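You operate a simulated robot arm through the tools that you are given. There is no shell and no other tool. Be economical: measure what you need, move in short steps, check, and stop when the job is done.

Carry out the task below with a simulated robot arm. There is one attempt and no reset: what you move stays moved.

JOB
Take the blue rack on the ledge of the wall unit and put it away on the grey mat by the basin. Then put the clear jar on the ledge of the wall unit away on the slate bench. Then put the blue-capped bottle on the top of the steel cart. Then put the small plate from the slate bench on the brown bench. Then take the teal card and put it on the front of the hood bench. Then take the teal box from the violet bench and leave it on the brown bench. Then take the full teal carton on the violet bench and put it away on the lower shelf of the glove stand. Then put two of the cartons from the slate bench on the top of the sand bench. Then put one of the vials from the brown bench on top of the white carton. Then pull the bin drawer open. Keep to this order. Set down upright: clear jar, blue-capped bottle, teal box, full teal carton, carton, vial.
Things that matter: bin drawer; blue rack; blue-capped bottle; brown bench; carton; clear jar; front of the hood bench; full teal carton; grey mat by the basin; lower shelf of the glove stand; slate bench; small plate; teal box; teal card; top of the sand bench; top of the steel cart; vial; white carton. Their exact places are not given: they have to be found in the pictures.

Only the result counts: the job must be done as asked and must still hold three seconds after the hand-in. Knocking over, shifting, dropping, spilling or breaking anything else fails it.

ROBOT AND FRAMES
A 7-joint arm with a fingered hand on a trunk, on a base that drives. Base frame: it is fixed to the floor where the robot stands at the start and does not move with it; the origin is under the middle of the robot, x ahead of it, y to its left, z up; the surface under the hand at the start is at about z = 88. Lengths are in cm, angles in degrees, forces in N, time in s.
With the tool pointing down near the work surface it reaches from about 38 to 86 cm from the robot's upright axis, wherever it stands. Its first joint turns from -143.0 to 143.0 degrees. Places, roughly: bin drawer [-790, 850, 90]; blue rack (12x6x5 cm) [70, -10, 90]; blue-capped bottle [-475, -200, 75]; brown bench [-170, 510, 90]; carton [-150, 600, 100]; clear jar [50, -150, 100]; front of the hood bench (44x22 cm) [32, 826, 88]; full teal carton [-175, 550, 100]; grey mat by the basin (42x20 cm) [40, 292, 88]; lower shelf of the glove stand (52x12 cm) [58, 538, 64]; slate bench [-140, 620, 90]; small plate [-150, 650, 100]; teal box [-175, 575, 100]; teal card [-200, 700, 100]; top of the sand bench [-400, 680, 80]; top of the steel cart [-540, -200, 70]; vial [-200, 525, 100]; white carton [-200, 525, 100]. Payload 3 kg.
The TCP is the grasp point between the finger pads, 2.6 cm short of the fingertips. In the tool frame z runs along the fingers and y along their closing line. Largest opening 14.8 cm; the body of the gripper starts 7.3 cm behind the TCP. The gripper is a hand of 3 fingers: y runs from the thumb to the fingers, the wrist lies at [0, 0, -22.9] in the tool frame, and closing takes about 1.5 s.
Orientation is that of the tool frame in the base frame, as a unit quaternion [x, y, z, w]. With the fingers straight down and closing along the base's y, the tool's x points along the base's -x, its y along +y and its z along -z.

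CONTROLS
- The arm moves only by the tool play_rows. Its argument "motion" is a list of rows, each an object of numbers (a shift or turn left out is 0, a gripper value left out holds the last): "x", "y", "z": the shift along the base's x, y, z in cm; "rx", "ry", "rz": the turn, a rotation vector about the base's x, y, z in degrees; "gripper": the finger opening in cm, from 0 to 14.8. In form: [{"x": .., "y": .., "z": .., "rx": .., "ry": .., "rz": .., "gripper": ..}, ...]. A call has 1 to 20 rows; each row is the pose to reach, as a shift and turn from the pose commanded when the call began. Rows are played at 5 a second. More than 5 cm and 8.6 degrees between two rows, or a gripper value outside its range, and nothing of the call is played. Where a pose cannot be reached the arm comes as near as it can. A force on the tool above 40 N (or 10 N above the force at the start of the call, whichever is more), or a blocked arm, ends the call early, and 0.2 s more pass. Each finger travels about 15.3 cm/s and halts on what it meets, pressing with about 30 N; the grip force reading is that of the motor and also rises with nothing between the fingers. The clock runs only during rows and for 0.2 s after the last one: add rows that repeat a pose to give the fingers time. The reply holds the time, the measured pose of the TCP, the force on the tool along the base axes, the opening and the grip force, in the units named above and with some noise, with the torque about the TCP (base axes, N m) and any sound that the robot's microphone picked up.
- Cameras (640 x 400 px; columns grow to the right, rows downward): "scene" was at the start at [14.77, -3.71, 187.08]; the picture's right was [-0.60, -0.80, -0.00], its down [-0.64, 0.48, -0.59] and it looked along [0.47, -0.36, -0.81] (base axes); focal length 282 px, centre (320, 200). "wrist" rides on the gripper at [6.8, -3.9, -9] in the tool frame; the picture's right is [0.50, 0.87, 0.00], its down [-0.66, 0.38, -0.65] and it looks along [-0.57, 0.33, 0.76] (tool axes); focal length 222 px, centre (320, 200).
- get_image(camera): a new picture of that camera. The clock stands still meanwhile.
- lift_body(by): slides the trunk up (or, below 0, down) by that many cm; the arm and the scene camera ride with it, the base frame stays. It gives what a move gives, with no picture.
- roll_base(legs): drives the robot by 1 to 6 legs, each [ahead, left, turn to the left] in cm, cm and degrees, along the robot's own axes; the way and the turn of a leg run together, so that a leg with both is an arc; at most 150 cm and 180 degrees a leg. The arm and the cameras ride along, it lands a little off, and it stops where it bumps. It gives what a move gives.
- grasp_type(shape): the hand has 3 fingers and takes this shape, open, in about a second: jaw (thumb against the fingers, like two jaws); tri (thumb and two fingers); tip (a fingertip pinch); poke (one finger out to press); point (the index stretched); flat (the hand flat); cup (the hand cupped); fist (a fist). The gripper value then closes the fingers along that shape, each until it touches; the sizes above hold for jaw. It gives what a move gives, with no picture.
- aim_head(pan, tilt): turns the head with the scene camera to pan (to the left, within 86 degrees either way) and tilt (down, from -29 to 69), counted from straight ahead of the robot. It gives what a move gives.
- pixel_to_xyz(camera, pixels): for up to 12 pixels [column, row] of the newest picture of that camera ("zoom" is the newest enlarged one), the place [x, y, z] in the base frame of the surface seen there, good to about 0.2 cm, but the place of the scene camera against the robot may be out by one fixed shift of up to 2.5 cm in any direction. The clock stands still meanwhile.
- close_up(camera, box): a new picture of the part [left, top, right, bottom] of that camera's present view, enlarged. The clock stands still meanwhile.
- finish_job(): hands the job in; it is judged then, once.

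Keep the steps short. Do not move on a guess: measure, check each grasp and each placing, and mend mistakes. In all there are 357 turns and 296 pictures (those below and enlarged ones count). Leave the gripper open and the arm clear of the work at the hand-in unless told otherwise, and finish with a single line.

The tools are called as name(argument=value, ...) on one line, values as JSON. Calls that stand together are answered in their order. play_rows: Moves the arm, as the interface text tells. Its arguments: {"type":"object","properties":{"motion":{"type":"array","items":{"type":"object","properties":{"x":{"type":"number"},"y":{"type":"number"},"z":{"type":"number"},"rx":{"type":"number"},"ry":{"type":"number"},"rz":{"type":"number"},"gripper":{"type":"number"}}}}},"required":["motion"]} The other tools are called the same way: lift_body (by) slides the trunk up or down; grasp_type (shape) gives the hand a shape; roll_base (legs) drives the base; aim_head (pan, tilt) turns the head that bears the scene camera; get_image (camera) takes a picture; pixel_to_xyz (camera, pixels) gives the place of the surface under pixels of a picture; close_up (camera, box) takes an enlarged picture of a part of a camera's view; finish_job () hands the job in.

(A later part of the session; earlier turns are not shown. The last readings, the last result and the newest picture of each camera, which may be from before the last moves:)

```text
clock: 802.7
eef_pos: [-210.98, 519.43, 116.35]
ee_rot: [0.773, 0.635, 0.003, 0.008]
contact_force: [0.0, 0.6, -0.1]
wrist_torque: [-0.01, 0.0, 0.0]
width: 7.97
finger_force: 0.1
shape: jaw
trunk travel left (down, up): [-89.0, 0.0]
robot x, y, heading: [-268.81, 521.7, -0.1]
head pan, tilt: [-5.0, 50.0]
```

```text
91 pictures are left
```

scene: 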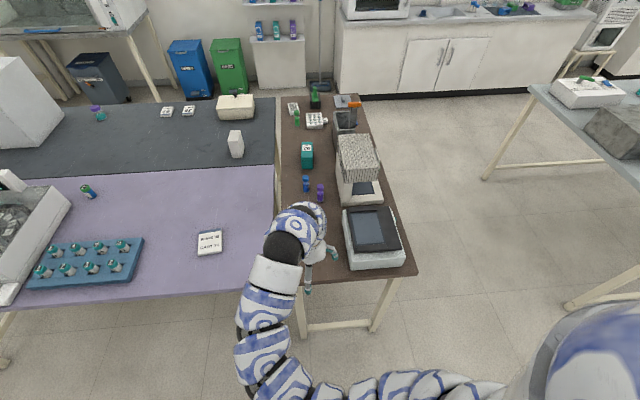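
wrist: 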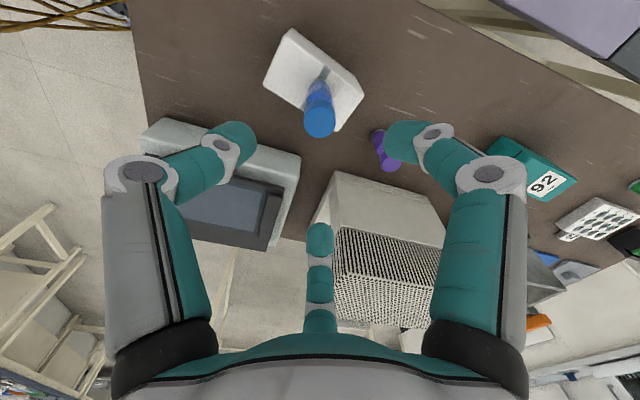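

The vial stands on top of the carton. Last: the bin drawer at about (-790,850). Back off, go north, turn west and look.

roll_base(legs=[[-30, 0, 0], [0, 142, 0], [0, 142, 0], [0, 0, 180]])

aim_head(pan=0, tilt=20)

get_image(camera="scene")

```text
clock: 825.5
eef_pos: [-352.44, 809.15, 116.32]
ee_rot: [-0.629, 0.778, 0.008, -0.002]
contact_force: [0.4, 0.0, -0.2]
wrist_torque: [0.02, -0.03, 0.03]
width: 7.93
finger_force: 0.0
shape: jaw
trunk travel left (down, up): [-89.0, 0.0]
robot x, y, heading: [-294.52, 806.18, 178.9]
head pan, tilt: [-5.0, 50.0]
```

```text
clock: 826.4
eef_pos: [-352.51, 809.22, 116.39]
ee_rot: [-0.629, 0.778, 0.008, -0.004]
contact_force: [-0.2, -0.5, 0.2]
wrist_torque: [0.02, -0.03, -0.03]
width: 7.96
finger_force: 0.0
shape: jaw
trunk travel left (down, up): [-89.0, 0.0]
robot x, y, heading: [-294.77, 805.78, 178.9]
head pan, tilt: [0.0, 20.0]
```

```text
90 pictures are left
```

scene: 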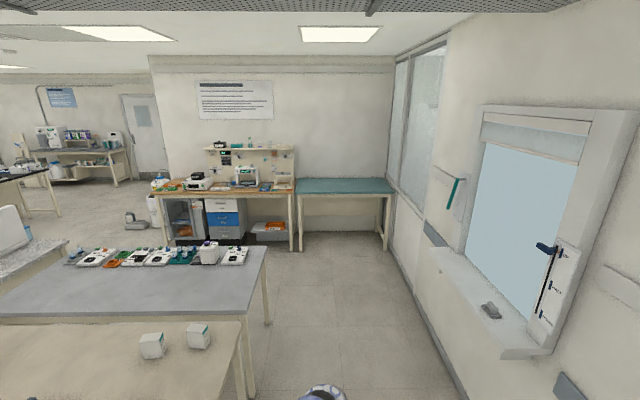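

Both cartons stand on the sand bench. Zooming on the far bench.

close_up(camera="scene", box=[140, 130, 400, 260])

pixel_to_xyz(camera="scene", pixels=[[222, 205], [225, 220], [225, 235], [270, 230], [345, 187], [250, 192], [180, 215], [395, 245], [300, 248], [220, 145], [260, 270], [160, 245]])

```text
2.46 times, centred on (270, 195) of scene
```

zoom: 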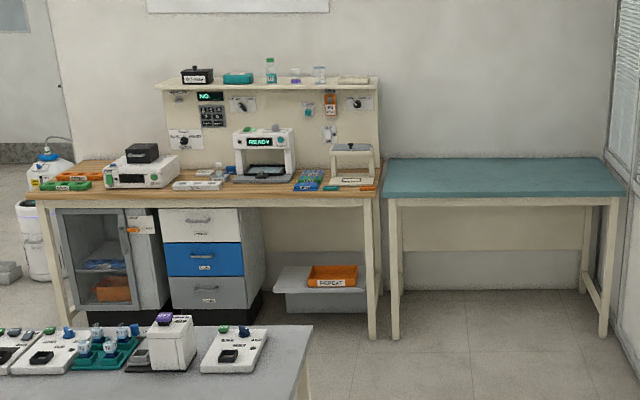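

```text
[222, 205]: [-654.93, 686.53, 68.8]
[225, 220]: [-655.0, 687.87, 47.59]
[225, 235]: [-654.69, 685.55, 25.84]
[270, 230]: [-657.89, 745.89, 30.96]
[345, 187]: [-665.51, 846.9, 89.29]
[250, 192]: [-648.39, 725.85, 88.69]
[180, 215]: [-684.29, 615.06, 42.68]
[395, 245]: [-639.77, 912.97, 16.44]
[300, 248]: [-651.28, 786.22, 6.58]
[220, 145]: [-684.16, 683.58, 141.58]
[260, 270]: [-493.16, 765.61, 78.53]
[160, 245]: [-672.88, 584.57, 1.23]
```

pixel_to_xyz(camera="scene", pixels=[[345, 130], [235, 100], [140, 140], [90, 160], [110, 130], [60, 130], [345, 220], [130, 220], [40, 160], [20, 190], [70, 170], [420, 180]])

close_up(camera="scene", box=[0, 80, 160, 260])

```text
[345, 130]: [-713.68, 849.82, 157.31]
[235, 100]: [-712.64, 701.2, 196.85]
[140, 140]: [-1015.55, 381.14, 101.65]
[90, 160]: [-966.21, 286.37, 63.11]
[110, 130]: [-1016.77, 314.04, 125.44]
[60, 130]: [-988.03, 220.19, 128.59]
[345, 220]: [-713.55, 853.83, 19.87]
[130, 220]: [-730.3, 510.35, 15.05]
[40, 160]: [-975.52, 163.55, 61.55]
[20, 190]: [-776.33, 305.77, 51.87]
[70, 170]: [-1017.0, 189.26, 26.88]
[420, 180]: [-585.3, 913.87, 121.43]
```

```text
2.22 times, centred on (80, 170) of scene
```

zoom: 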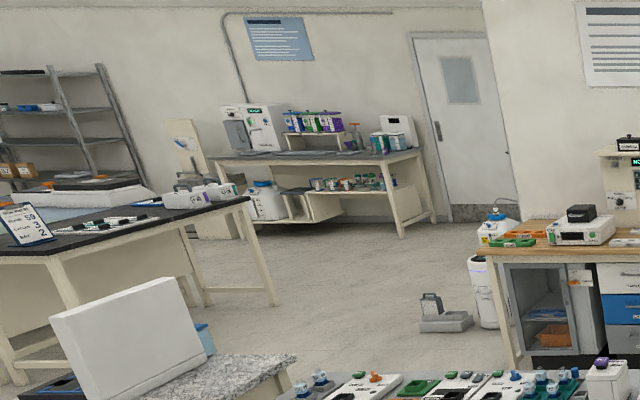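

The drawer must be behind the partition wall (x≈-713). Drive west along y≈812 and look south-west.

roll_base(legs=[[130, 0, 1], [130, 0, 0]])

aim_head(pan=55, tilt=25)

get_image(camera="scene")

```text
clock: 839.4
eef_pos: [-619.51, 813.67, 116.48]
ee_rot: [-0.634, 0.773, 0.008, -0.002]
contact_force: [1.0, 0.5, 0.3]
wrist_torque: [0.03, -0.04, -0.02]
width: 7.94
finger_force: 0.1
shape: jaw
trunk travel left (down, up): [-89.0, 0.0]
robot x, y, heading: [-561.87, 811.28, 179.8]
head pan, tilt: [0.0, 20.0]
```

```text
clock: 840.6
eef_pos: [-619.35, 813.6, 116.5]
ee_rot: [-0.634, 0.773, 0.009, -0.003]
contact_force: [0.5, 0.3, -0.5]
wrist_torque: [-0.01, 0.04, -0.03]
width: 7.96
finger_force: 0.0
shape: jaw
trunk travel left (down, up): [-89.0, 0.0]
robot x, y, heading: [-561.32, 811.11, 180.1]
head pan, tilt: [55.0, 25.0]
```

```text
87 pictures are left
```

scene: 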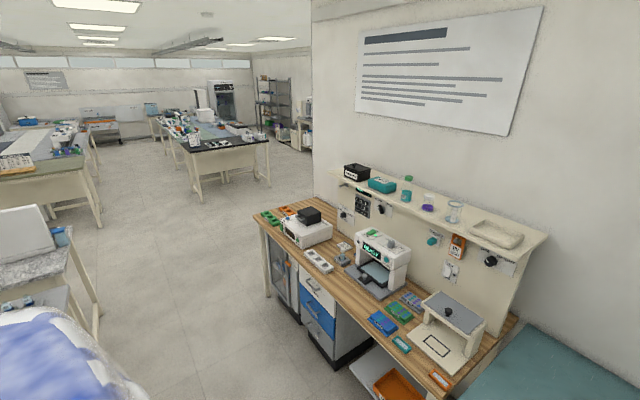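

pixel_to_xyz(camera="scene", pixels=[[312, 190], [262, 285], [255, 225], [95, 325], [72, 245], [103, 222], [270, 182], [200, 200], [60, 290], [180, 350], [293, 150], [200, 260]])

```text
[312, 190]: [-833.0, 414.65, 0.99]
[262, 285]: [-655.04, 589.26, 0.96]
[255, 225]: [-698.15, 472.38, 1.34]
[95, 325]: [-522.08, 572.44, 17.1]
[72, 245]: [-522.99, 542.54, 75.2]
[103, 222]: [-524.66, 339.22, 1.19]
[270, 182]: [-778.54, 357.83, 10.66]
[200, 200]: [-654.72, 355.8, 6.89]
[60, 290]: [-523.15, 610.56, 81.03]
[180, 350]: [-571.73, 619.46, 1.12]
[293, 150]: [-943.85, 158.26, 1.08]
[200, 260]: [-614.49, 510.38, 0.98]
```

The aisle at x≈-588 is free down to y≈430. Ahead 25, turn left to face south, and drive.

roll_base(legs=[[24, 0, 0], [0, 0, 90], [125, 0, 0], [125, 0, 0]])

roll_base(legs=[[128, 0, 0]])

aim_head(pan=-80, tilt=20)

get_image(camera="scene")

```text
clock: 858.0
eef_pos: [-582.98, 506.32, 116.32]
ee_rot: [0.995, -0.1, -0.004, 0.008]
contact_force: [0.1, 1.0, 0.6]
wrist_torque: [-0.02, -0.01, 0.02]
width: 7.94
finger_force: 0.2
shape: jaw
trunk travel left (down, up): [-89.0, 0.0]
robot x, y, heading: [-580.79, 564.02, -90.4]
head pan, tilt: [55.0, 25.0]
```

```text
clock: 864.5
eef_pos: [-582.28, 377.37, 116.28]
ee_rot: [0.996, -0.094, -0.004, 0.007]
contact_force: [-1.0, -0.6, 0.4]
wrist_torque: [0.03, 0.01, 0.01]
width: 7.97
finger_force: 0.0
shape: jaw
trunk travel left (down, up): [-89.0, 0.0]
robot x, y, heading: [-580.44, 434.94, -89.6]
head pan, tilt: [55.0, 25.0]
```

```text
clock: 866.6
eef_pos: [-582.22, 377.27, 116.52]
ee_rot: [0.996, -0.094, -0.004, 0.008]
contact_force: [-0.1, 0.3, 0.4]
wrist_torque: [0.0, -0.01, 0.0]
width: 7.96
finger_force: 0.3
shape: jaw
trunk travel left (down, up): [-89.0, 0.0]
robot x, y, heading: [-580.64, 435.17, -89.6]
head pan, tilt: [-80.0, 20.0]
```

```text
86 pictures are left
```

scene: 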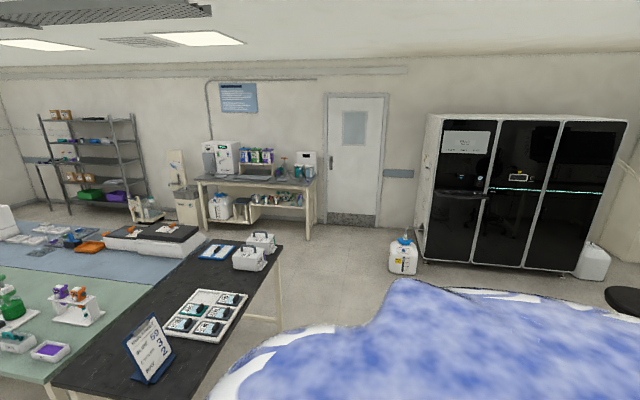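

Turn to face west, then look to the right (north-west).

roll_base(legs=[[0, 0, -90.4], [90, 0, 0]])

aim_head(pan=-70, tilt=25)

get_image(camera="scene")

```text
clock: 875.2
eef_pos: [-725.16, 443.83, 116.38]
ee_rot: [-0.616, 0.787, 0.009, -0.003]
contact_force: [-0.9, 0.9, 0.8]
wrist_torque: [-0.04, -0.06, -0.02]
width: 7.95
finger_force: 0.0
shape: jaw
trunk travel left (down, up): [-89.0, 0.0]
robot x, y, heading: [-667.57, 439.26, 177.1]
head pan, tilt: [-80.0, 20.0]
```

```text
clock: 875.9
eef_pos: [-725.08, 443.81, 116.4]
ee_rot: [-0.616, 0.788, 0.01, -0.003]
contact_force: [0.1, 0.5, -0.4]
wrist_torque: [0.03, -0.01, 0.01]
width: 7.97
finger_force: 0.0
shape: jaw
trunk travel left (down, up): [-89.0, 0.0]
robot x, y, heading: [-667.99, 439.07, 177.4]
head pan, tilt: [-70.0, 25.0]
```

```text
85 pictures are left
```

scene: 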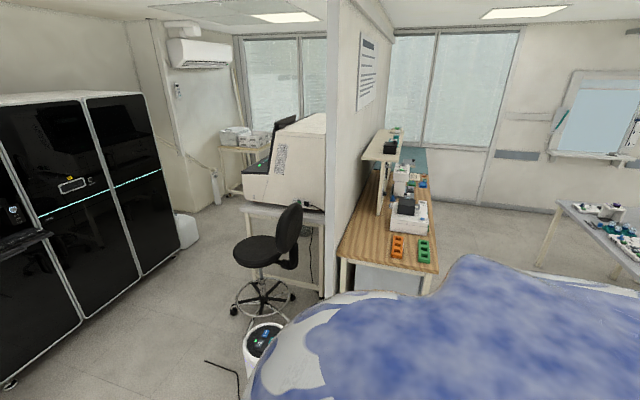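

pixel_to_xyz(camera="scene", pixels=[[290, 170], [255, 165], [265, 195], [240, 150], [225, 138], [260, 140], [275, 215], [265, 250], [300, 300], [215, 200], [330, 120], [175, 245]])

close_up(camera="scene", box=[180, 100, 360, 320])

```text
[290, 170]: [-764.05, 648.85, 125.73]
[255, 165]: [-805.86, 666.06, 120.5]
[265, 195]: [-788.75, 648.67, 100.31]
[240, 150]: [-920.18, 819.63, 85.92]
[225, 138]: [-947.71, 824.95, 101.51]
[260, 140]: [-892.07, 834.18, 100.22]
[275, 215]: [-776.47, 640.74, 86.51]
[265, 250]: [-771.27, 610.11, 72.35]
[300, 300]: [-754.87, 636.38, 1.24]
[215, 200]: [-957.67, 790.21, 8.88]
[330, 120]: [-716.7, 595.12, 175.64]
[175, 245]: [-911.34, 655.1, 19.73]
```

```text
1.82 times, centred on (270, 210) of scene
```

zoom: 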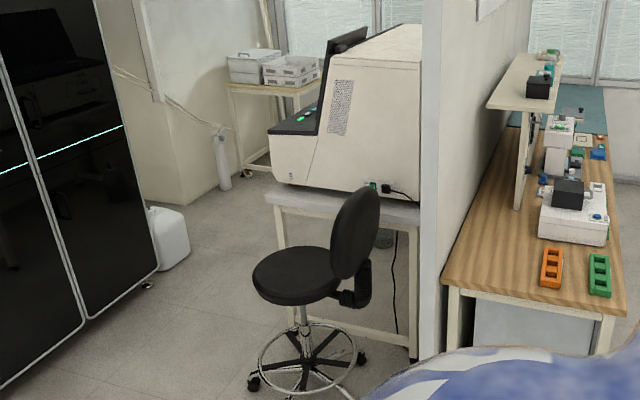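

pixel_to_xyz(camera="scene", pixels=[[10, 380], [82, 325], [178, 262], [240, 310], [265, 345], [235, 385], [215, 362], [295, 290], [30, 250], [120, 240], [140, 320]])

aim_head(pan=-15, tilt=30)

get_image(camera="scene")

```text
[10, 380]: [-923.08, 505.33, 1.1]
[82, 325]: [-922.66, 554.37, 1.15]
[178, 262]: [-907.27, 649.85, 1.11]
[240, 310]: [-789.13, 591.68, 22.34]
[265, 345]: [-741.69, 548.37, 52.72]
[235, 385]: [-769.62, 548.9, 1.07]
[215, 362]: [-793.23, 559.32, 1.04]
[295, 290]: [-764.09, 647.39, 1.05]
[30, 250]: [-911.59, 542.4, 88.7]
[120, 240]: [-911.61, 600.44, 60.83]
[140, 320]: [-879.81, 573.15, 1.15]
```

```text
clock: 877.1
eef_pos: [-725.05, 443.79, 116.51]
ee_rot: [-0.616, 0.787, 0.009, -0.003]
contact_force: [-0.4, -0.4, -0.2]
wrist_torque: [-0.01, 0.01, 0.0]
width: 7.94
finger_force: 0.0
shape: jaw
trunk travel left (down, up): [-89.0, 0.0]
robot x, y, heading: [-667.76, 438.87, 177.1]
head pan, tilt: [-15.0, 30.0]
```

```text
83 pictures are left
```

scene: 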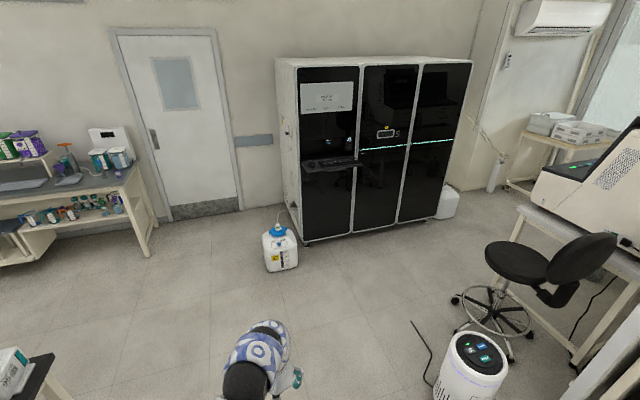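

pixel_to_xyz(camera="scene", pixels=[[280, 265], [298, 240], [290, 200], [412, 322], [440, 360], [430, 385]])

roll_base(legs=[[100, 0, 2.9], [0, 0, -90], [0, 85, 0]])

aim_head(pan=-25, tilt=30)

get_image(camera="scene")

```text
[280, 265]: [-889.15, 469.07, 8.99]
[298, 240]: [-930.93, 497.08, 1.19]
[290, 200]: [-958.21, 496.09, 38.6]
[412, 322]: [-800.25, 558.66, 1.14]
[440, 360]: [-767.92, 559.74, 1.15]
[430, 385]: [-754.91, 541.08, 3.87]
```

```text
clock: 890.3
eef_pos: [-849.78, 504.0, 116.44]
ee_rot: [0.112, 0.994, 0.008, 0.004]
contact_force: [-0.3, 0.3, -0.6]
wrist_torque: [0.01, 0.0, -0.01]
width: 7.92
finger_force: 0.1
shape: jaw
trunk travel left (down, up): [-89.0, 0.0]
robot x, y, heading: [-853.94, 446.78, 88.1]
head pan, tilt: [-15.0, 30.0]
```

```text
clock: 891.0
eef_pos: [-849.61, 504.05, 116.4]
ee_rot: [0.112, 0.994, 0.008, 0.005]
contact_force: [-0.5, 0.1, 0.2]
wrist_torque: [-0.05, -0.02, 0.01]
width: 7.93
finger_force: 0.0
shape: jaw
trunk travel left (down, up): [-89.0, 0.0]
robot x, y, heading: [-853.51, 446.61, 88.4]
head pan, tilt: [-25.0, 30.0]
```

```text
82 pictures are left
```

scene: 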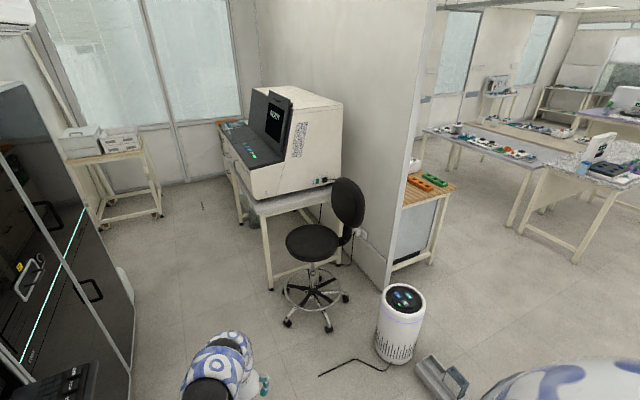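

Drive ahead 140 in this gap and look at the machine's front.

roll_base(legs=[[140, 0, 1.6]])

aim_head(pan=-40, tilt=35)

get_image(camera="scene")

```text
clock: 898.1
eef_pos: [-853.35, 645.9, 116.37]
ee_rot: [0.08, 0.997, 0.009, 0.004]
contact_force: [-0.9, -0.3, 0.2]
wrist_torque: [0.01, 0.02, 0.0]
width: 7.96
finger_force: 0.1
shape: jaw
trunk travel left (down, up): [-89.0, 0.0]
robot x, y, heading: [-853.74, 588.46, 92.0]
head pan, tilt: [-25.0, 30.0]
```

```text
clock: 898.9
eef_pos: [-853.29, 645.86, 116.31]
ee_rot: [0.08, 0.997, 0.008, 0.004]
contact_force: [0.7, -0.2, 0.6]
wrist_torque: [0.05, 0.01, 0.0]
width: 7.94
finger_force: 0.1
shape: jaw
trunk travel left (down, up): [-89.0, 0.0]
robot x, y, heading: [-853.53, 588.31, 92.1]
head pan, tilt: [-40.0, 35.0]
```

```text
81 pictures are left
```

scene: 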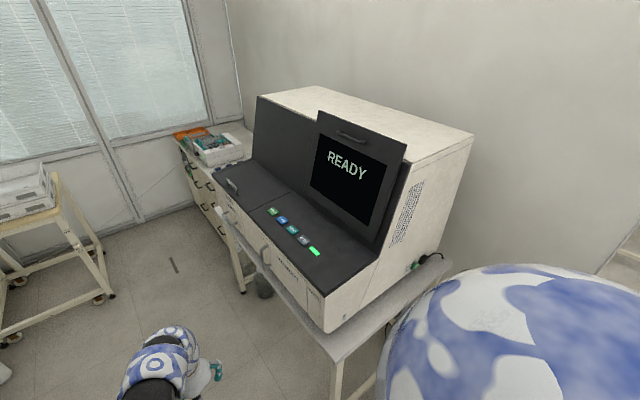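

close_up(camera="scene", box=[160, 110, 340, 300])

pixel_to_xyz(camera="scene", pixels=[[203, 187], [212, 205], [222, 225], [262, 255], [232, 185], [300, 265], [190, 150], [215, 150], [285, 275], [240, 270], [320, 300], [225, 205]])

```text
2.11 times, centred on (250, 205) of scene
```

zoom: 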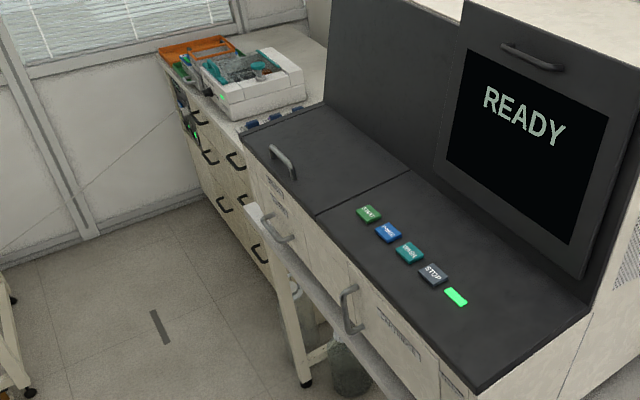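

```text
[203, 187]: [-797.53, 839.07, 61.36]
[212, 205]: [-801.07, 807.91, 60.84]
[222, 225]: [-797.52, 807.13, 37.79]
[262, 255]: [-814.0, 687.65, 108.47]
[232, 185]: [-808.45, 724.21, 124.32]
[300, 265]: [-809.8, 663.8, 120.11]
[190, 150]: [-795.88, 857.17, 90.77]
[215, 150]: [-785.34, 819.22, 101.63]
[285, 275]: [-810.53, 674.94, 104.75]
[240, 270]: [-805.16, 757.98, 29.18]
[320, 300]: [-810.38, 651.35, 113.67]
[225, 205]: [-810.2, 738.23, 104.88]
```

A chest of drawers stands beyond the machine (x≈-797, y 790–870). Drive ahead 130 and look at its labels.

roll_base(legs=[[130, 6, -2]])

aim_head(pan=-45, tilt=40)

get_image(camera="scene")

close_up(camera="scene", box=[230, 80, 430, 280])

```text
clock: 905.4
eef_pos: [-856.6, 776.1, 116.35]
ee_rot: [0.11, 0.994, 0.009, 0.004]
contact_force: [0.1, -0.4, -0.5]
wrist_torque: [0.01, -0.03, -0.01]
width: 7.95
finger_force: 0.0
shape: jaw
trunk travel left (down, up): [-89.0, 0.0]
robot x, y, heading: [-860.13, 718.95, 88.6]
head pan, tilt: [-40.0, 35.0]
```

```text
clock: 906.1
eef_pos: [-856.58, 776.03, 116.49]
ee_rot: [0.109, 0.994, 0.009, 0.005]
contact_force: [-0.6, -0.1, -0.2]
wrist_torque: [0.0, 0.0, 0.02]
width: 7.93
finger_force: 0.1
shape: jaw
trunk travel left (down, up): [-89.0, 0.0]
robot x, y, heading: [-860.29, 718.98, 88.5]
head pan, tilt: [-45.0, 40.0]
```

```text
79 pictures are left
```

scene: 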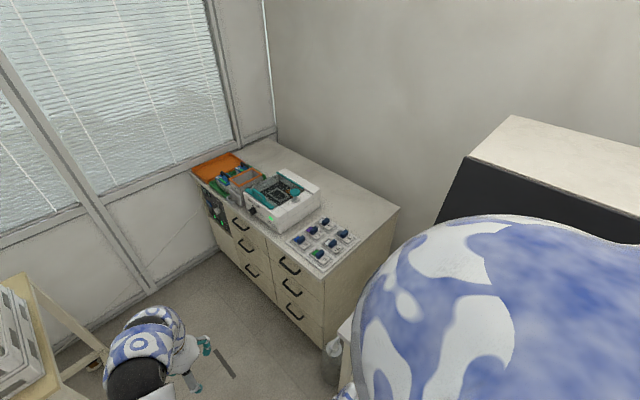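

```text
2.00 times, centred on (330, 180) of scene
```

zoom: 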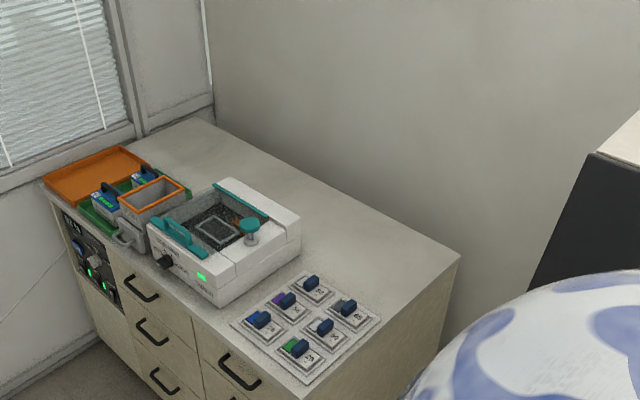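

On top of the chest there's a small device with a grey bin with a front handle near zoom (150,215). Closer look.

close_up(camera="scene", box=[185, 145, 335, 245])

pixel_to_xyz(camera="zoom", pixels=[[225, 195], [310, 180], [100, 110], [140, 230], [60, 200], [300, 320], [180, 130], [225, 240], [200, 320], [350, 330], [430, 200], [120, 90]])

```text
4.00 times, centred on (260, 195) of scene
```

zoom: 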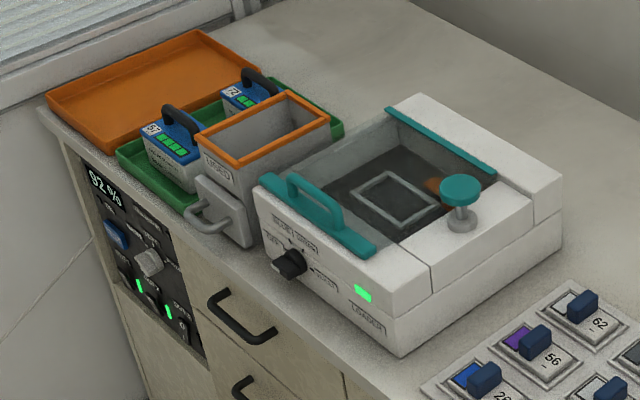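

```text
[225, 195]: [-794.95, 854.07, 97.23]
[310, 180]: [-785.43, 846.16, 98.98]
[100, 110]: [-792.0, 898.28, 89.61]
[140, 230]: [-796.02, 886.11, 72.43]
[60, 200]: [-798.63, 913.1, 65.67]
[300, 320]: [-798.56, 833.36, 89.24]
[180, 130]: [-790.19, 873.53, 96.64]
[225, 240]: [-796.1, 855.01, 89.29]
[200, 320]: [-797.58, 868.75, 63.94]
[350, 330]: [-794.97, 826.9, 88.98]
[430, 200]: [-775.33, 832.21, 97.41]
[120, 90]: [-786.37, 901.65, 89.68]
```

The bin (orange rim) has a grey drawer with a handle at about (-797,856,92). Check the trolley's extents and the chest edge before positioning.

pixel_to_xyz(camera="scene", pixels=[[55, 365], [25, 280], [75, 340], [100, 352], [40, 320], [240, 280], [330, 345], [200, 200], [395, 205]])

close_up(camera="scene", box=[210, 170, 270, 215])

```text
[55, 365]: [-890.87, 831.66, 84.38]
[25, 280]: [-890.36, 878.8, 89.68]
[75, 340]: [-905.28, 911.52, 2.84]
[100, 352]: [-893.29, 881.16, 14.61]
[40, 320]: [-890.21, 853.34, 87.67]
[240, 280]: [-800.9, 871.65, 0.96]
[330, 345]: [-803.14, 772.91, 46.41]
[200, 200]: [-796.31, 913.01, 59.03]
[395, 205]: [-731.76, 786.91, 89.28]
```

```text
8.89 times, centred on (240, 192) of scene
```

zoom: 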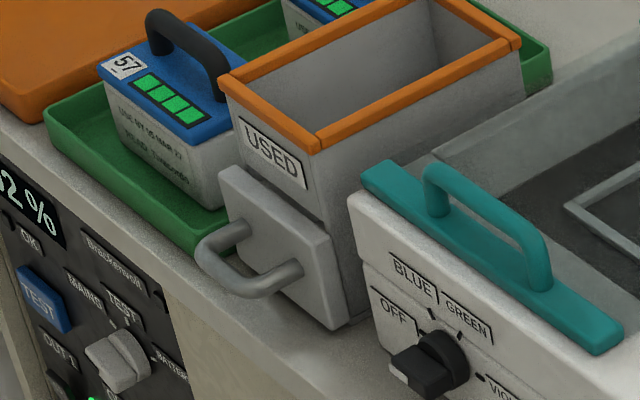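

pixel_to_xyz(camera="zoom", pixels=[[210, 260], [245, 290], [228, 278], [240, 232], [295, 268], [220, 175], [330, 240], [330, 325], [245, 200], [275, 245], [225, 85], [320, 150]])

```text
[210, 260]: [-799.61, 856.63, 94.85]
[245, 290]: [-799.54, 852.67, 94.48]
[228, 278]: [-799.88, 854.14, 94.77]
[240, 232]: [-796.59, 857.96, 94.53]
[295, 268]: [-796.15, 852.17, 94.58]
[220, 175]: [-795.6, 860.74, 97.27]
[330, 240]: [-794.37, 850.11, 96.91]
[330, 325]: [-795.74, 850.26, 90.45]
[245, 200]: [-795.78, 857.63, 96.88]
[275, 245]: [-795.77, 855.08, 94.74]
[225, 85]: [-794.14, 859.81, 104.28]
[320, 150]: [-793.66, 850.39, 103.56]
```

The gap to the trolley (x -890) is too narrow to face the drawer squarely with a horizontal hand, so I'll reach diagonally: robot at about (-858,795), heading ~47°, pinching the handle bar (true ≈(-800.5,854,93.5)) with thumb below.

roll_base(legs=[[76, 0, 0], [0, 0, -41.5]])

aim_head(pan=0, tilt=50)

get_image(camera="scene")

get_image(camera="wrist")

```text
clock: 912.1
eef_pos: [-817.72, 834.32, 116.47]
ee_rot: [0.454, 0.891, 0.006, 0.007]
contact_force: [0.5, -0.6, -0.1]
wrist_torque: [-0.05, 0.0, 0.01]
width: 7.99
finger_force: 0.2
shape: jaw
trunk travel left (down, up): [-89.0, 0.0]
robot x, y, heading: [-858.51, 793.88, 47.1]
head pan, tilt: [-45.0, 40.0]
```

```text
clock: 913.2
eef_pos: [-817.72, 834.56, 116.35]
ee_rot: [0.455, 0.89, 0.007, 0.006]
contact_force: [-0.4, 0.5, 0.6]
wrist_torque: [-0.01, 0.02, -0.04]
width: 7.96
finger_force: 0.0
shape: jaw
trunk travel left (down, up): [-89.0, 0.0]
robot x, y, heading: [-858.52, 793.79, 46.8]
head pan, tilt: [0.0, 50.0]
```

```text
75 pictures are left
```

scene: 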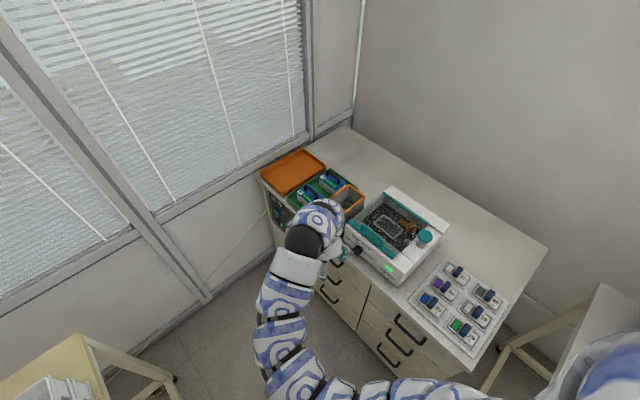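

```text
74 pictures are left
```

wrist: 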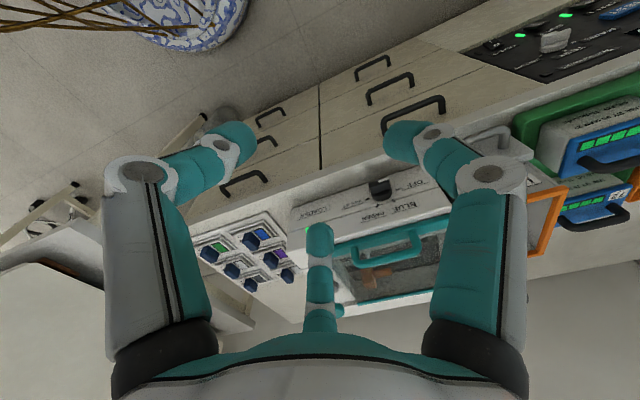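

The bin handle is partly visible near wrist (505,138). Measure it and neighbours.

pixel_to_xyz(camera="wrist", pixels=[[505, 130], [515, 150], [485, 140], [490, 150], [510, 140], [445, 97], [410, 75], [385, 125], [380, 188], [400, 155], [530, 130]])

close_up(camera="wrist", box=[360, 60, 560, 220])

```text
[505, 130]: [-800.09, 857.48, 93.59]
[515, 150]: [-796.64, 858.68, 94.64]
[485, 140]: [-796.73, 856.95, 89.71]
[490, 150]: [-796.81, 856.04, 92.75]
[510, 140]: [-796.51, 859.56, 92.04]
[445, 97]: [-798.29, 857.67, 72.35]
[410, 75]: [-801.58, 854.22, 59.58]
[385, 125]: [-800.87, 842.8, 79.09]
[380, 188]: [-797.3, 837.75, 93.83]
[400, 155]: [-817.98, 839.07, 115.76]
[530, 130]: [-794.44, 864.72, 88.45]
```

```text
2.50 times, centred on (460, 140) of wrist
```

zoom: 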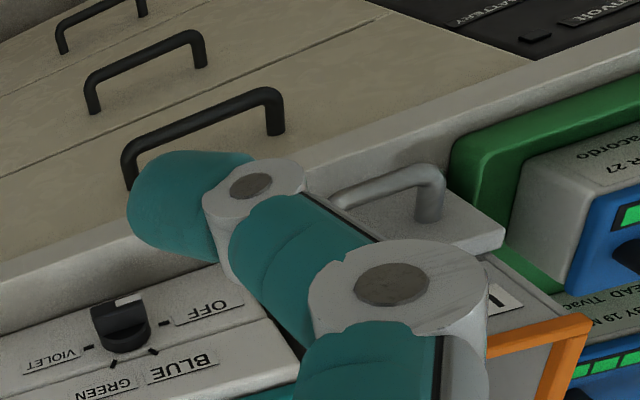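

Handle bar: x≈-800.3, y 851.5–857.5, z 93.6; face x -796.6. Align tool (rz +10.3), extend to radius 70, then pitch up along the 46° direction.

play_rows(motion=[{"x": 2.8, "y": 2.9, "rz": 4}, {"x": 5.6, "y": 5.8, "rz": 8}, {"x": 8.5, "y": 8.7, "rz": 10.3}, {"x": 8.5, "y": 8.7, "rz": 10.3}])

play_rows(motion=[{"rx": 6.1, "ry": -5.9}, {"rx": 12.2, "ry": -11.8}, {"rx": 18.3, "ry": -17.7}, {"rx": 24.4, "ry": -23.5}, {"rx": 30.5, "ry": -29.4}, {"rx": 36.6, "ry": -35.2}, {"rx": 42.7, "ry": -41.1}, {"rx": 48.8, "ry": -46.9}, {"rx": 54.9, "ry": -52.8}, {"rx": 60.5, "ry": -58.2}, {"rx": 64.9, "ry": -62.4}, {"rx": 64.9, "ry": -62.4}])

get_image(camera="wrist")

get_image(camera="scene")

```text
clock: 914.2
eef_pos: [-809.34, 843.19, 116.91]
ee_rot: [0.373, 0.928, 0.007, 0.007]
contact_force: [0.5, -0.4, 0.0]
wrist_torque: [0.01, -0.03, 0.03]
width: 7.96
finger_force: 0.0
shape: jaw
trunk travel left (down, up): [-89.0, 0.0]
robot x, y, heading: [-858.41, 793.99, 46.8]
head pan, tilt: [0.0, 50.0]
```

```text
clock: 916.8
eef_pos: [-809.13, 843.21, 116.34]
ee_rot: [0.264, 0.649, 0.661, 0.27]
contact_force: [0.3, -0.5, 0.6]
wrist_torque: [0.02, 0.0, 0.02]
width: 7.98
finger_force: 0.1
shape: jaw
trunk travel left (down, up): [-89.0, 0.0]
robot x, y, heading: [-858.44, 793.71, 47.0]
head pan, tilt: [0.0, 50.0]
```

```text
72 pictures are left
```

wrist: 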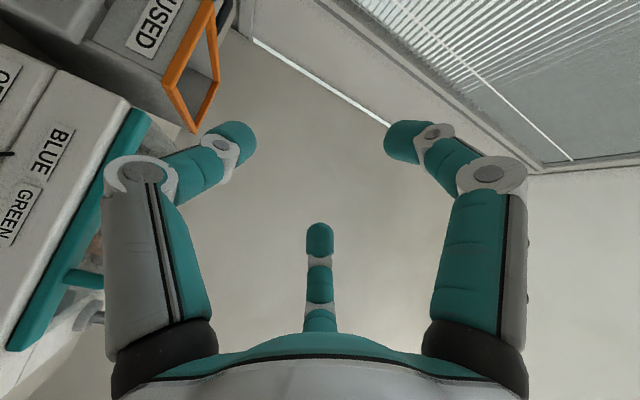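

```text
71 pictures are left
```

scene: 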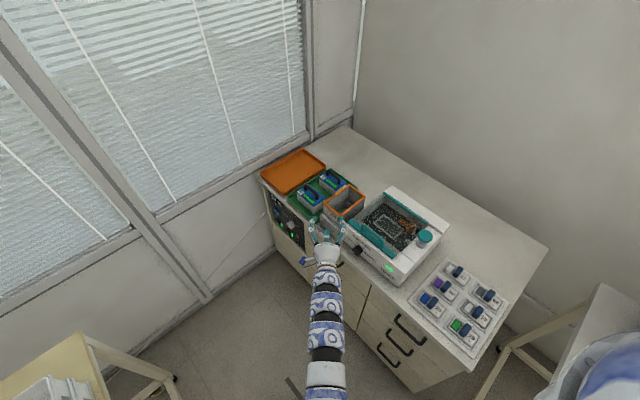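

Horizontal with thumb below. Lower the trunk 22.7 so the TCP is at bar height.

lift_body(by=-22.7)

get_image(camera="wrist")

close_up(camera="scene", box=[240, 120, 440, 290])

```text
clock: 919.2
eef_pos: [-809.09, 843.23, 93.58]
ee_rot: [0.263, 0.649, 0.661, 0.27]
contact_force: [-0.6, 0.3, -1.0]
wrist_torque: [-0.02, -0.01, -0.05]
width: 8.02
finger_force: 0.1
shape: jaw
trunk travel left (down, up): [-66.3, 22.7]
robot x, y, heading: [-858.6, 793.68, 47.0]
head pan, tilt: [0.0, 50.0]
```

```text
70 pictures are left
```

wrist: 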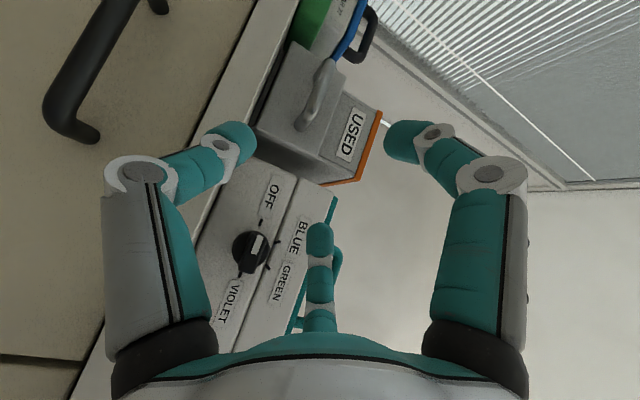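

```text
2.35 times, centred on (340, 205) of scene
```

zoom: 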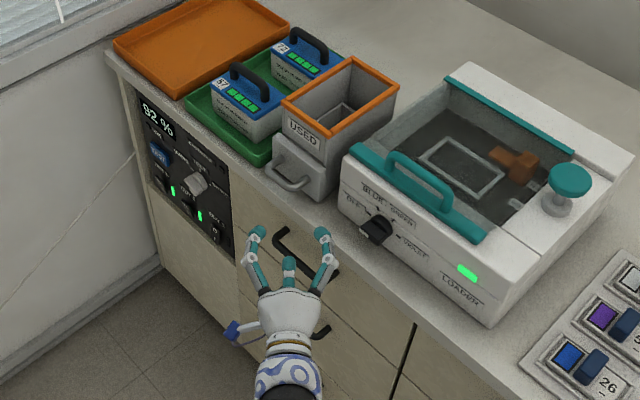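

Approaching at 46° would press one finger into the drawer face. I'll yaw the tool -26° (approach ~20°) and reduce the opening to 5.

play_rows(motion=[{"rz": -7, "gripper": 7}, {"rz": -14, "gripper": 6}, {"rz": -21, "gripper": 5}, {"rz": -26, "gripper": 5}, {"rz": -26, "gripper": 5}])

get_image(camera="wrist")

close_up(camera="scene", box=[240, 120, 440, 290])

```text
clock: 920.4
eef_pos: [-809.17, 843.13, 93.73]
ee_rot: [0.404, 0.573, 0.582, 0.412]
contact_force: [0.0, -1.1, 0.5]
wrist_torque: [-0.02, 0.01, -0.01]
width: 5.04
finger_force: 0.3
shape: jaw
trunk travel left (down, up): [-66.3, 22.7]
robot x, y, heading: [-858.35, 793.69, 47.0]
head pan, tilt: [0.0, 50.0]
```

```text
68 pictures are left
```

wrist: 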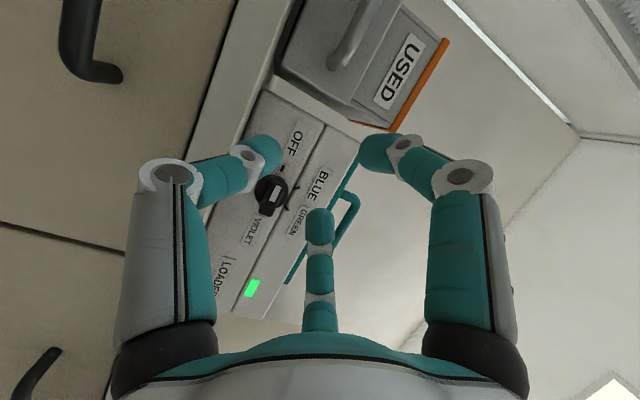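

```text
2.35 times, centred on (340, 205) of scene
```

zoom: 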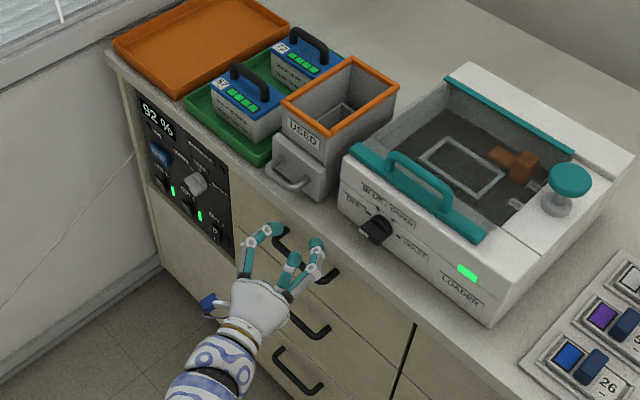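

Move +10.2 in y (staying in front of the chest) and re-measure the handle.

play_rows(motion=[{"y": 4}, {"y": 8}, {"y": 10.2}, {"y": 10.2}])

get_image(camera="wrist")

```text
clock: 921.4
eef_pos: [-809.02, 853.39, 93.81]
ee_rot: [0.403, 0.573, 0.583, 0.411]
contact_force: [-0.8, 0.5, -0.9]
wrist_torque: [0.0, 0.03, -0.03]
width: 5.0
finger_force: 0.2
shape: jaw
trunk travel left (down, up): [-66.3, 22.7]
robot x, y, heading: [-858.23, 793.53, 46.8]
head pan, tilt: [0.0, 50.0]
```

```text
66 pictures are left
```

wrist: 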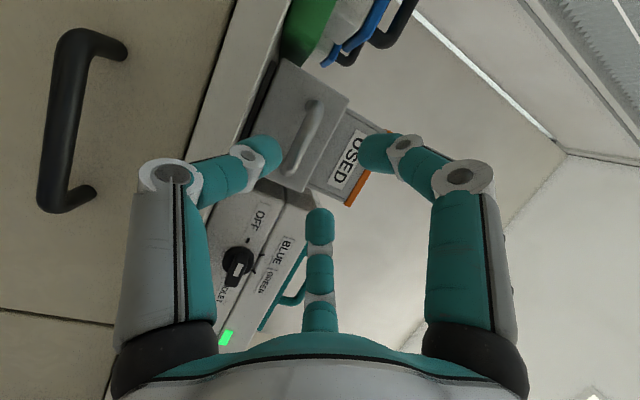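

pixel_to_xyz(camera="wrist", pixels=[[318, 103], [310, 125], [302, 145], [290, 172], [300, 95], [340, 100], [300, 188], [262, 145], [325, 215], [245, 60]])

close_up(camera="wrist", box=[240, 50, 400, 220])

```text
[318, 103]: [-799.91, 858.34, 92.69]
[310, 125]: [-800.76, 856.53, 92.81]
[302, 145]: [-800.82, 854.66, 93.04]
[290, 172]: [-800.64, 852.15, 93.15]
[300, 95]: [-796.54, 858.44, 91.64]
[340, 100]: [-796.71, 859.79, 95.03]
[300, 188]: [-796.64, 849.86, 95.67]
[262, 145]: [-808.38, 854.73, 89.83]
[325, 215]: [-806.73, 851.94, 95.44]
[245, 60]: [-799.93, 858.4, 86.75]
```

```text
2.35 times, centred on (320, 135) of wrist
```

zoom: 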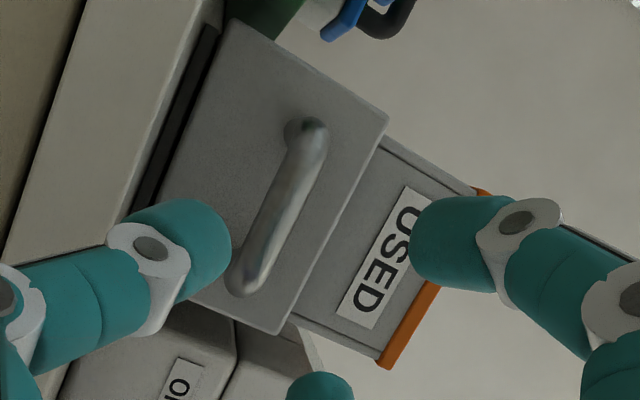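

Bar centre ≈(-800.4, 855.1, 93.25). Adjust (+0.8 y, -0.5 z) and advance 7.8 in x in small steps.

play_rows(motion=[{"y": 0.8, "z": -0.5}, {"x": 2, "y": 0.8, "z": -0.5}, {"x": 4, "y": 0.8, "z": -0.5}, {"x": 5.5, "y": 0.8, "z": -0.5}, {"x": 6.8, "y": 0.8, "z": -0.5}, {"x": 7.8, "y": 0.8, "z": -0.5}, {"x": 7.8, "y": 0.8, "z": -0.5}])

get_image(camera="wrist")

close_up(camera="scene", box=[260, 150, 400, 260])

```text
clock: 923.0
eef_pos: [-801.1, 854.24, 93.23]
ee_rot: [0.402, 0.574, 0.583, 0.411]
contact_force: [-0.4, 0.3, 0.0]
wrist_torque: [-0.01, -0.01, 0.02]
width: 5.01
finger_force: 0.1
shape: jaw
trunk travel left (down, up): [-66.3, 22.7]
robot x, y, heading: [-858.41, 793.93, 46.9]
head pan, tilt: [0.0, 50.0]
```

```text
64 pictures are left
```

wrist: 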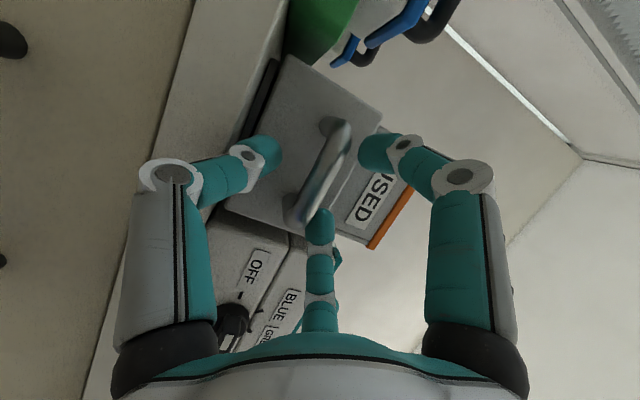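

```text
3.64 times, centred on (330, 205) of scene
```

zoom: 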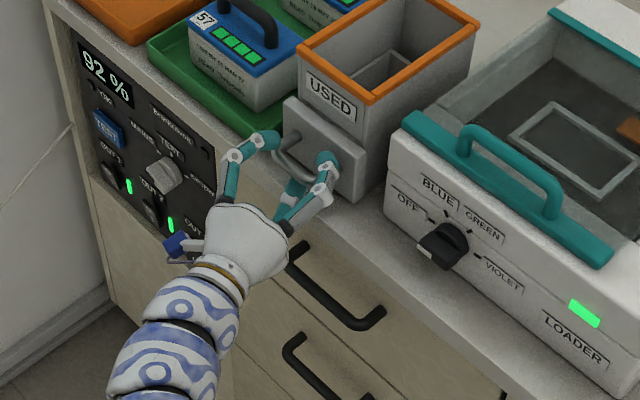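

The fingers surround the bar. Close fully.

play_rows(motion=[{"gripper": 4}, {"gripper": 3}, {"gripper": 2}, {"gripper": 1}, {"gripper": 0}, {"gripper": 0}, {"gripper": 0}, {"gripper": 0}])

get_image(camera="wrist")

```text
clock: 924.8
eef_pos: [-801.09, 854.28, 93.25]
ee_rot: [0.403, 0.574, 0.582, 0.411]
contact_force: [3.6, -0.8, 1.1]
wrist_torque: [-0.06, -0.01, 0.02]
width: 0.54
finger_force: 29.6
shape: jaw
trunk travel left (down, up): [-66.3, 22.7]
robot x, y, heading: [-858.64, 793.56, 46.9]
head pan, tilt: [0.0, 50.0]
```

```text
62 pictures are left
```

wrist: 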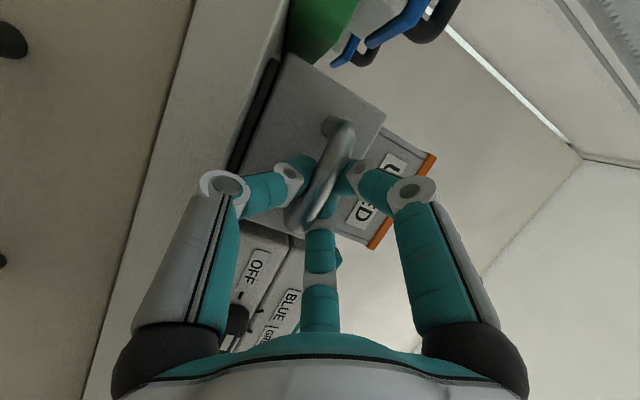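

Fingertips close behind/around the bar. Pull slowly in -x.

play_rows(motion=[{"x": -0.7}, {"x": -1.4}, {"x": -2.1}, {"x": -2.8}, {"x": -3.5}, {"x": -4.2}, {"x": -5}, {"x": -5}])

get_image(camera="wrist")

close_up(camera="scene", box=[260, 150, 400, 260])

```text
clock: 926.6
eef_pos: [-806.39, 854.2, 93.1]
ee_rot: [0.402, 0.574, 0.583, 0.411]
contact_force: [0.2, 6.9, 5.4]
wrist_torque: [-0.02, -0.03, 0.06]
width: 0.49
finger_force: 30.0
shape: jaw
trunk travel left (down, up): [-66.3, 22.7]
robot x, y, heading: [-858.65, 793.48, 46.8]
head pan, tilt: [0.0, 50.0]
```

```text
61 pictures are left
```

wrist: 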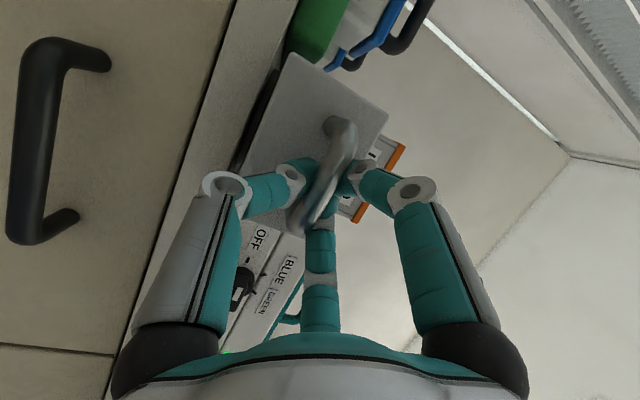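

```text
3.64 times, centred on (330, 205) of scene
```

zoom: 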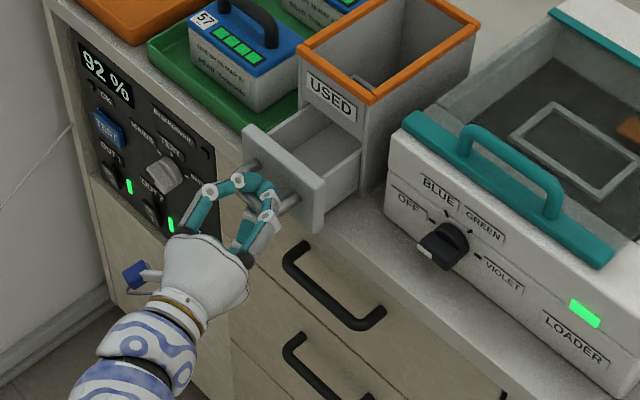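

The drawer is coming out, 5 cm so far. Pull 4 cm more.

play_rows(motion=[{"x": -0.7}, {"x": -1.4}, {"x": -2.1}, {"x": -2.8}, {"x": -3.5}, {"x": -4}, {"x": -4}])

close_up(camera="scene", box=[260, 150, 400, 260])

```text
clock: 928.2
eef_pos: [-810.45, 854.4, 93.18]
ee_rot: [0.402, 0.573, 0.583, 0.411]
contact_force: [1.2, 1.1, 6.5]
wrist_torque: [-0.07, -0.04, 0.0]
width: 0.47
finger_force: 30.0
shape: jaw
trunk travel left (down, up): [-66.3, 22.7]
robot x, y, heading: [-858.27, 793.68, 46.9]
head pan, tilt: [0.0, 50.0]
```

```text
3.64 times, centred on (330, 205) of scene
```

zoom: 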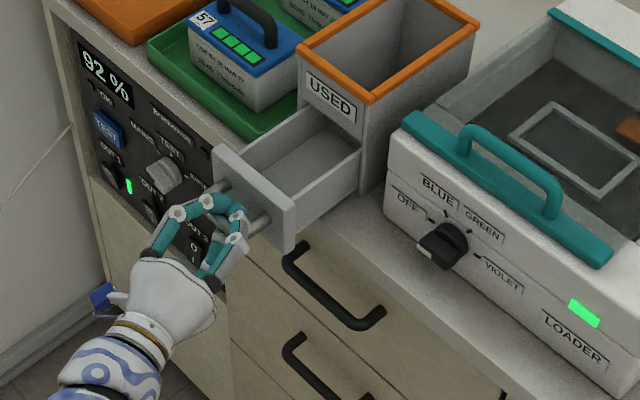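

9.3 cm open, no resistance yet. Pull gently 2 cm more to find its stop.

play_rows(motion=[{"x": -0.4}, {"x": -0.8}, {"x": -1.2}, {"x": -1.6}, {"x": -2}, {"x": -2}])

close_up(camera="scene", box=[260, 150, 400, 260])

```text
clock: 929.6
eef_pos: [-812.35, 854.27, 93.14]
ee_rot: [0.402, 0.574, 0.583, 0.411]
contact_force: [0.4, 7.6, 6.6]
wrist_torque: [-0.01, -0.06, 0.06]
width: 0.46
finger_force: 30.3
shape: jaw
trunk travel left (down, up): [-66.3, 22.7]
robot x, y, heading: [-858.37, 793.63, 47.0]
head pan, tilt: [0.0, 50.0]
```

```text
3.64 times, centred on (330, 205) of scene
```

zoom: 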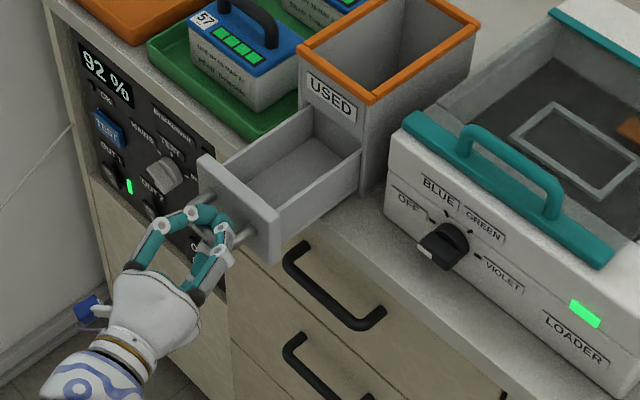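

11.2 cm. One more gentle 1 cm to check for the stop.

play_rows(motion=[{"x": -0.3}, {"x": -0.6}, {"x": -0.9}, {"x": -1.2}, {"x": -1.2}])

close_up(camera="scene", box=[260, 150, 400, 260])

pixel_to_xyz(camera="zoom", pixels=[[245, 215], [340, 95], [380, 100], [470, 25], [290, 150], [330, 205]])

```text
clock: 930.8
eef_pos: [-813.48, 854.21, 93.16]
ee_rot: [0.403, 0.573, 0.583, 0.411]
contact_force: [1.4, 6.7, 4.9]
wrist_torque: [-0.03, -0.01, 0.07]
width: 0.47
finger_force: 30.2
shape: jaw
trunk travel left (down, up): [-66.3, 22.7]
robot x, y, heading: [-858.14, 793.62, 46.9]
head pan, tilt: [0.0, 50.0]
```

```text
3.64 times, centred on (330, 205) of scene
```

zoom: 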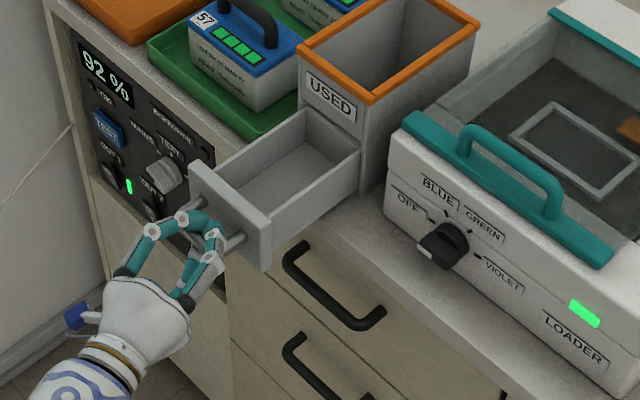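

```text
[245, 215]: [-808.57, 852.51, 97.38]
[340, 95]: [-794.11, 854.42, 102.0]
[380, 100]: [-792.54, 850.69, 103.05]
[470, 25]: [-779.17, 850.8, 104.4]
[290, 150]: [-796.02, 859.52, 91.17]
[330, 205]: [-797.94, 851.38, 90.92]
```

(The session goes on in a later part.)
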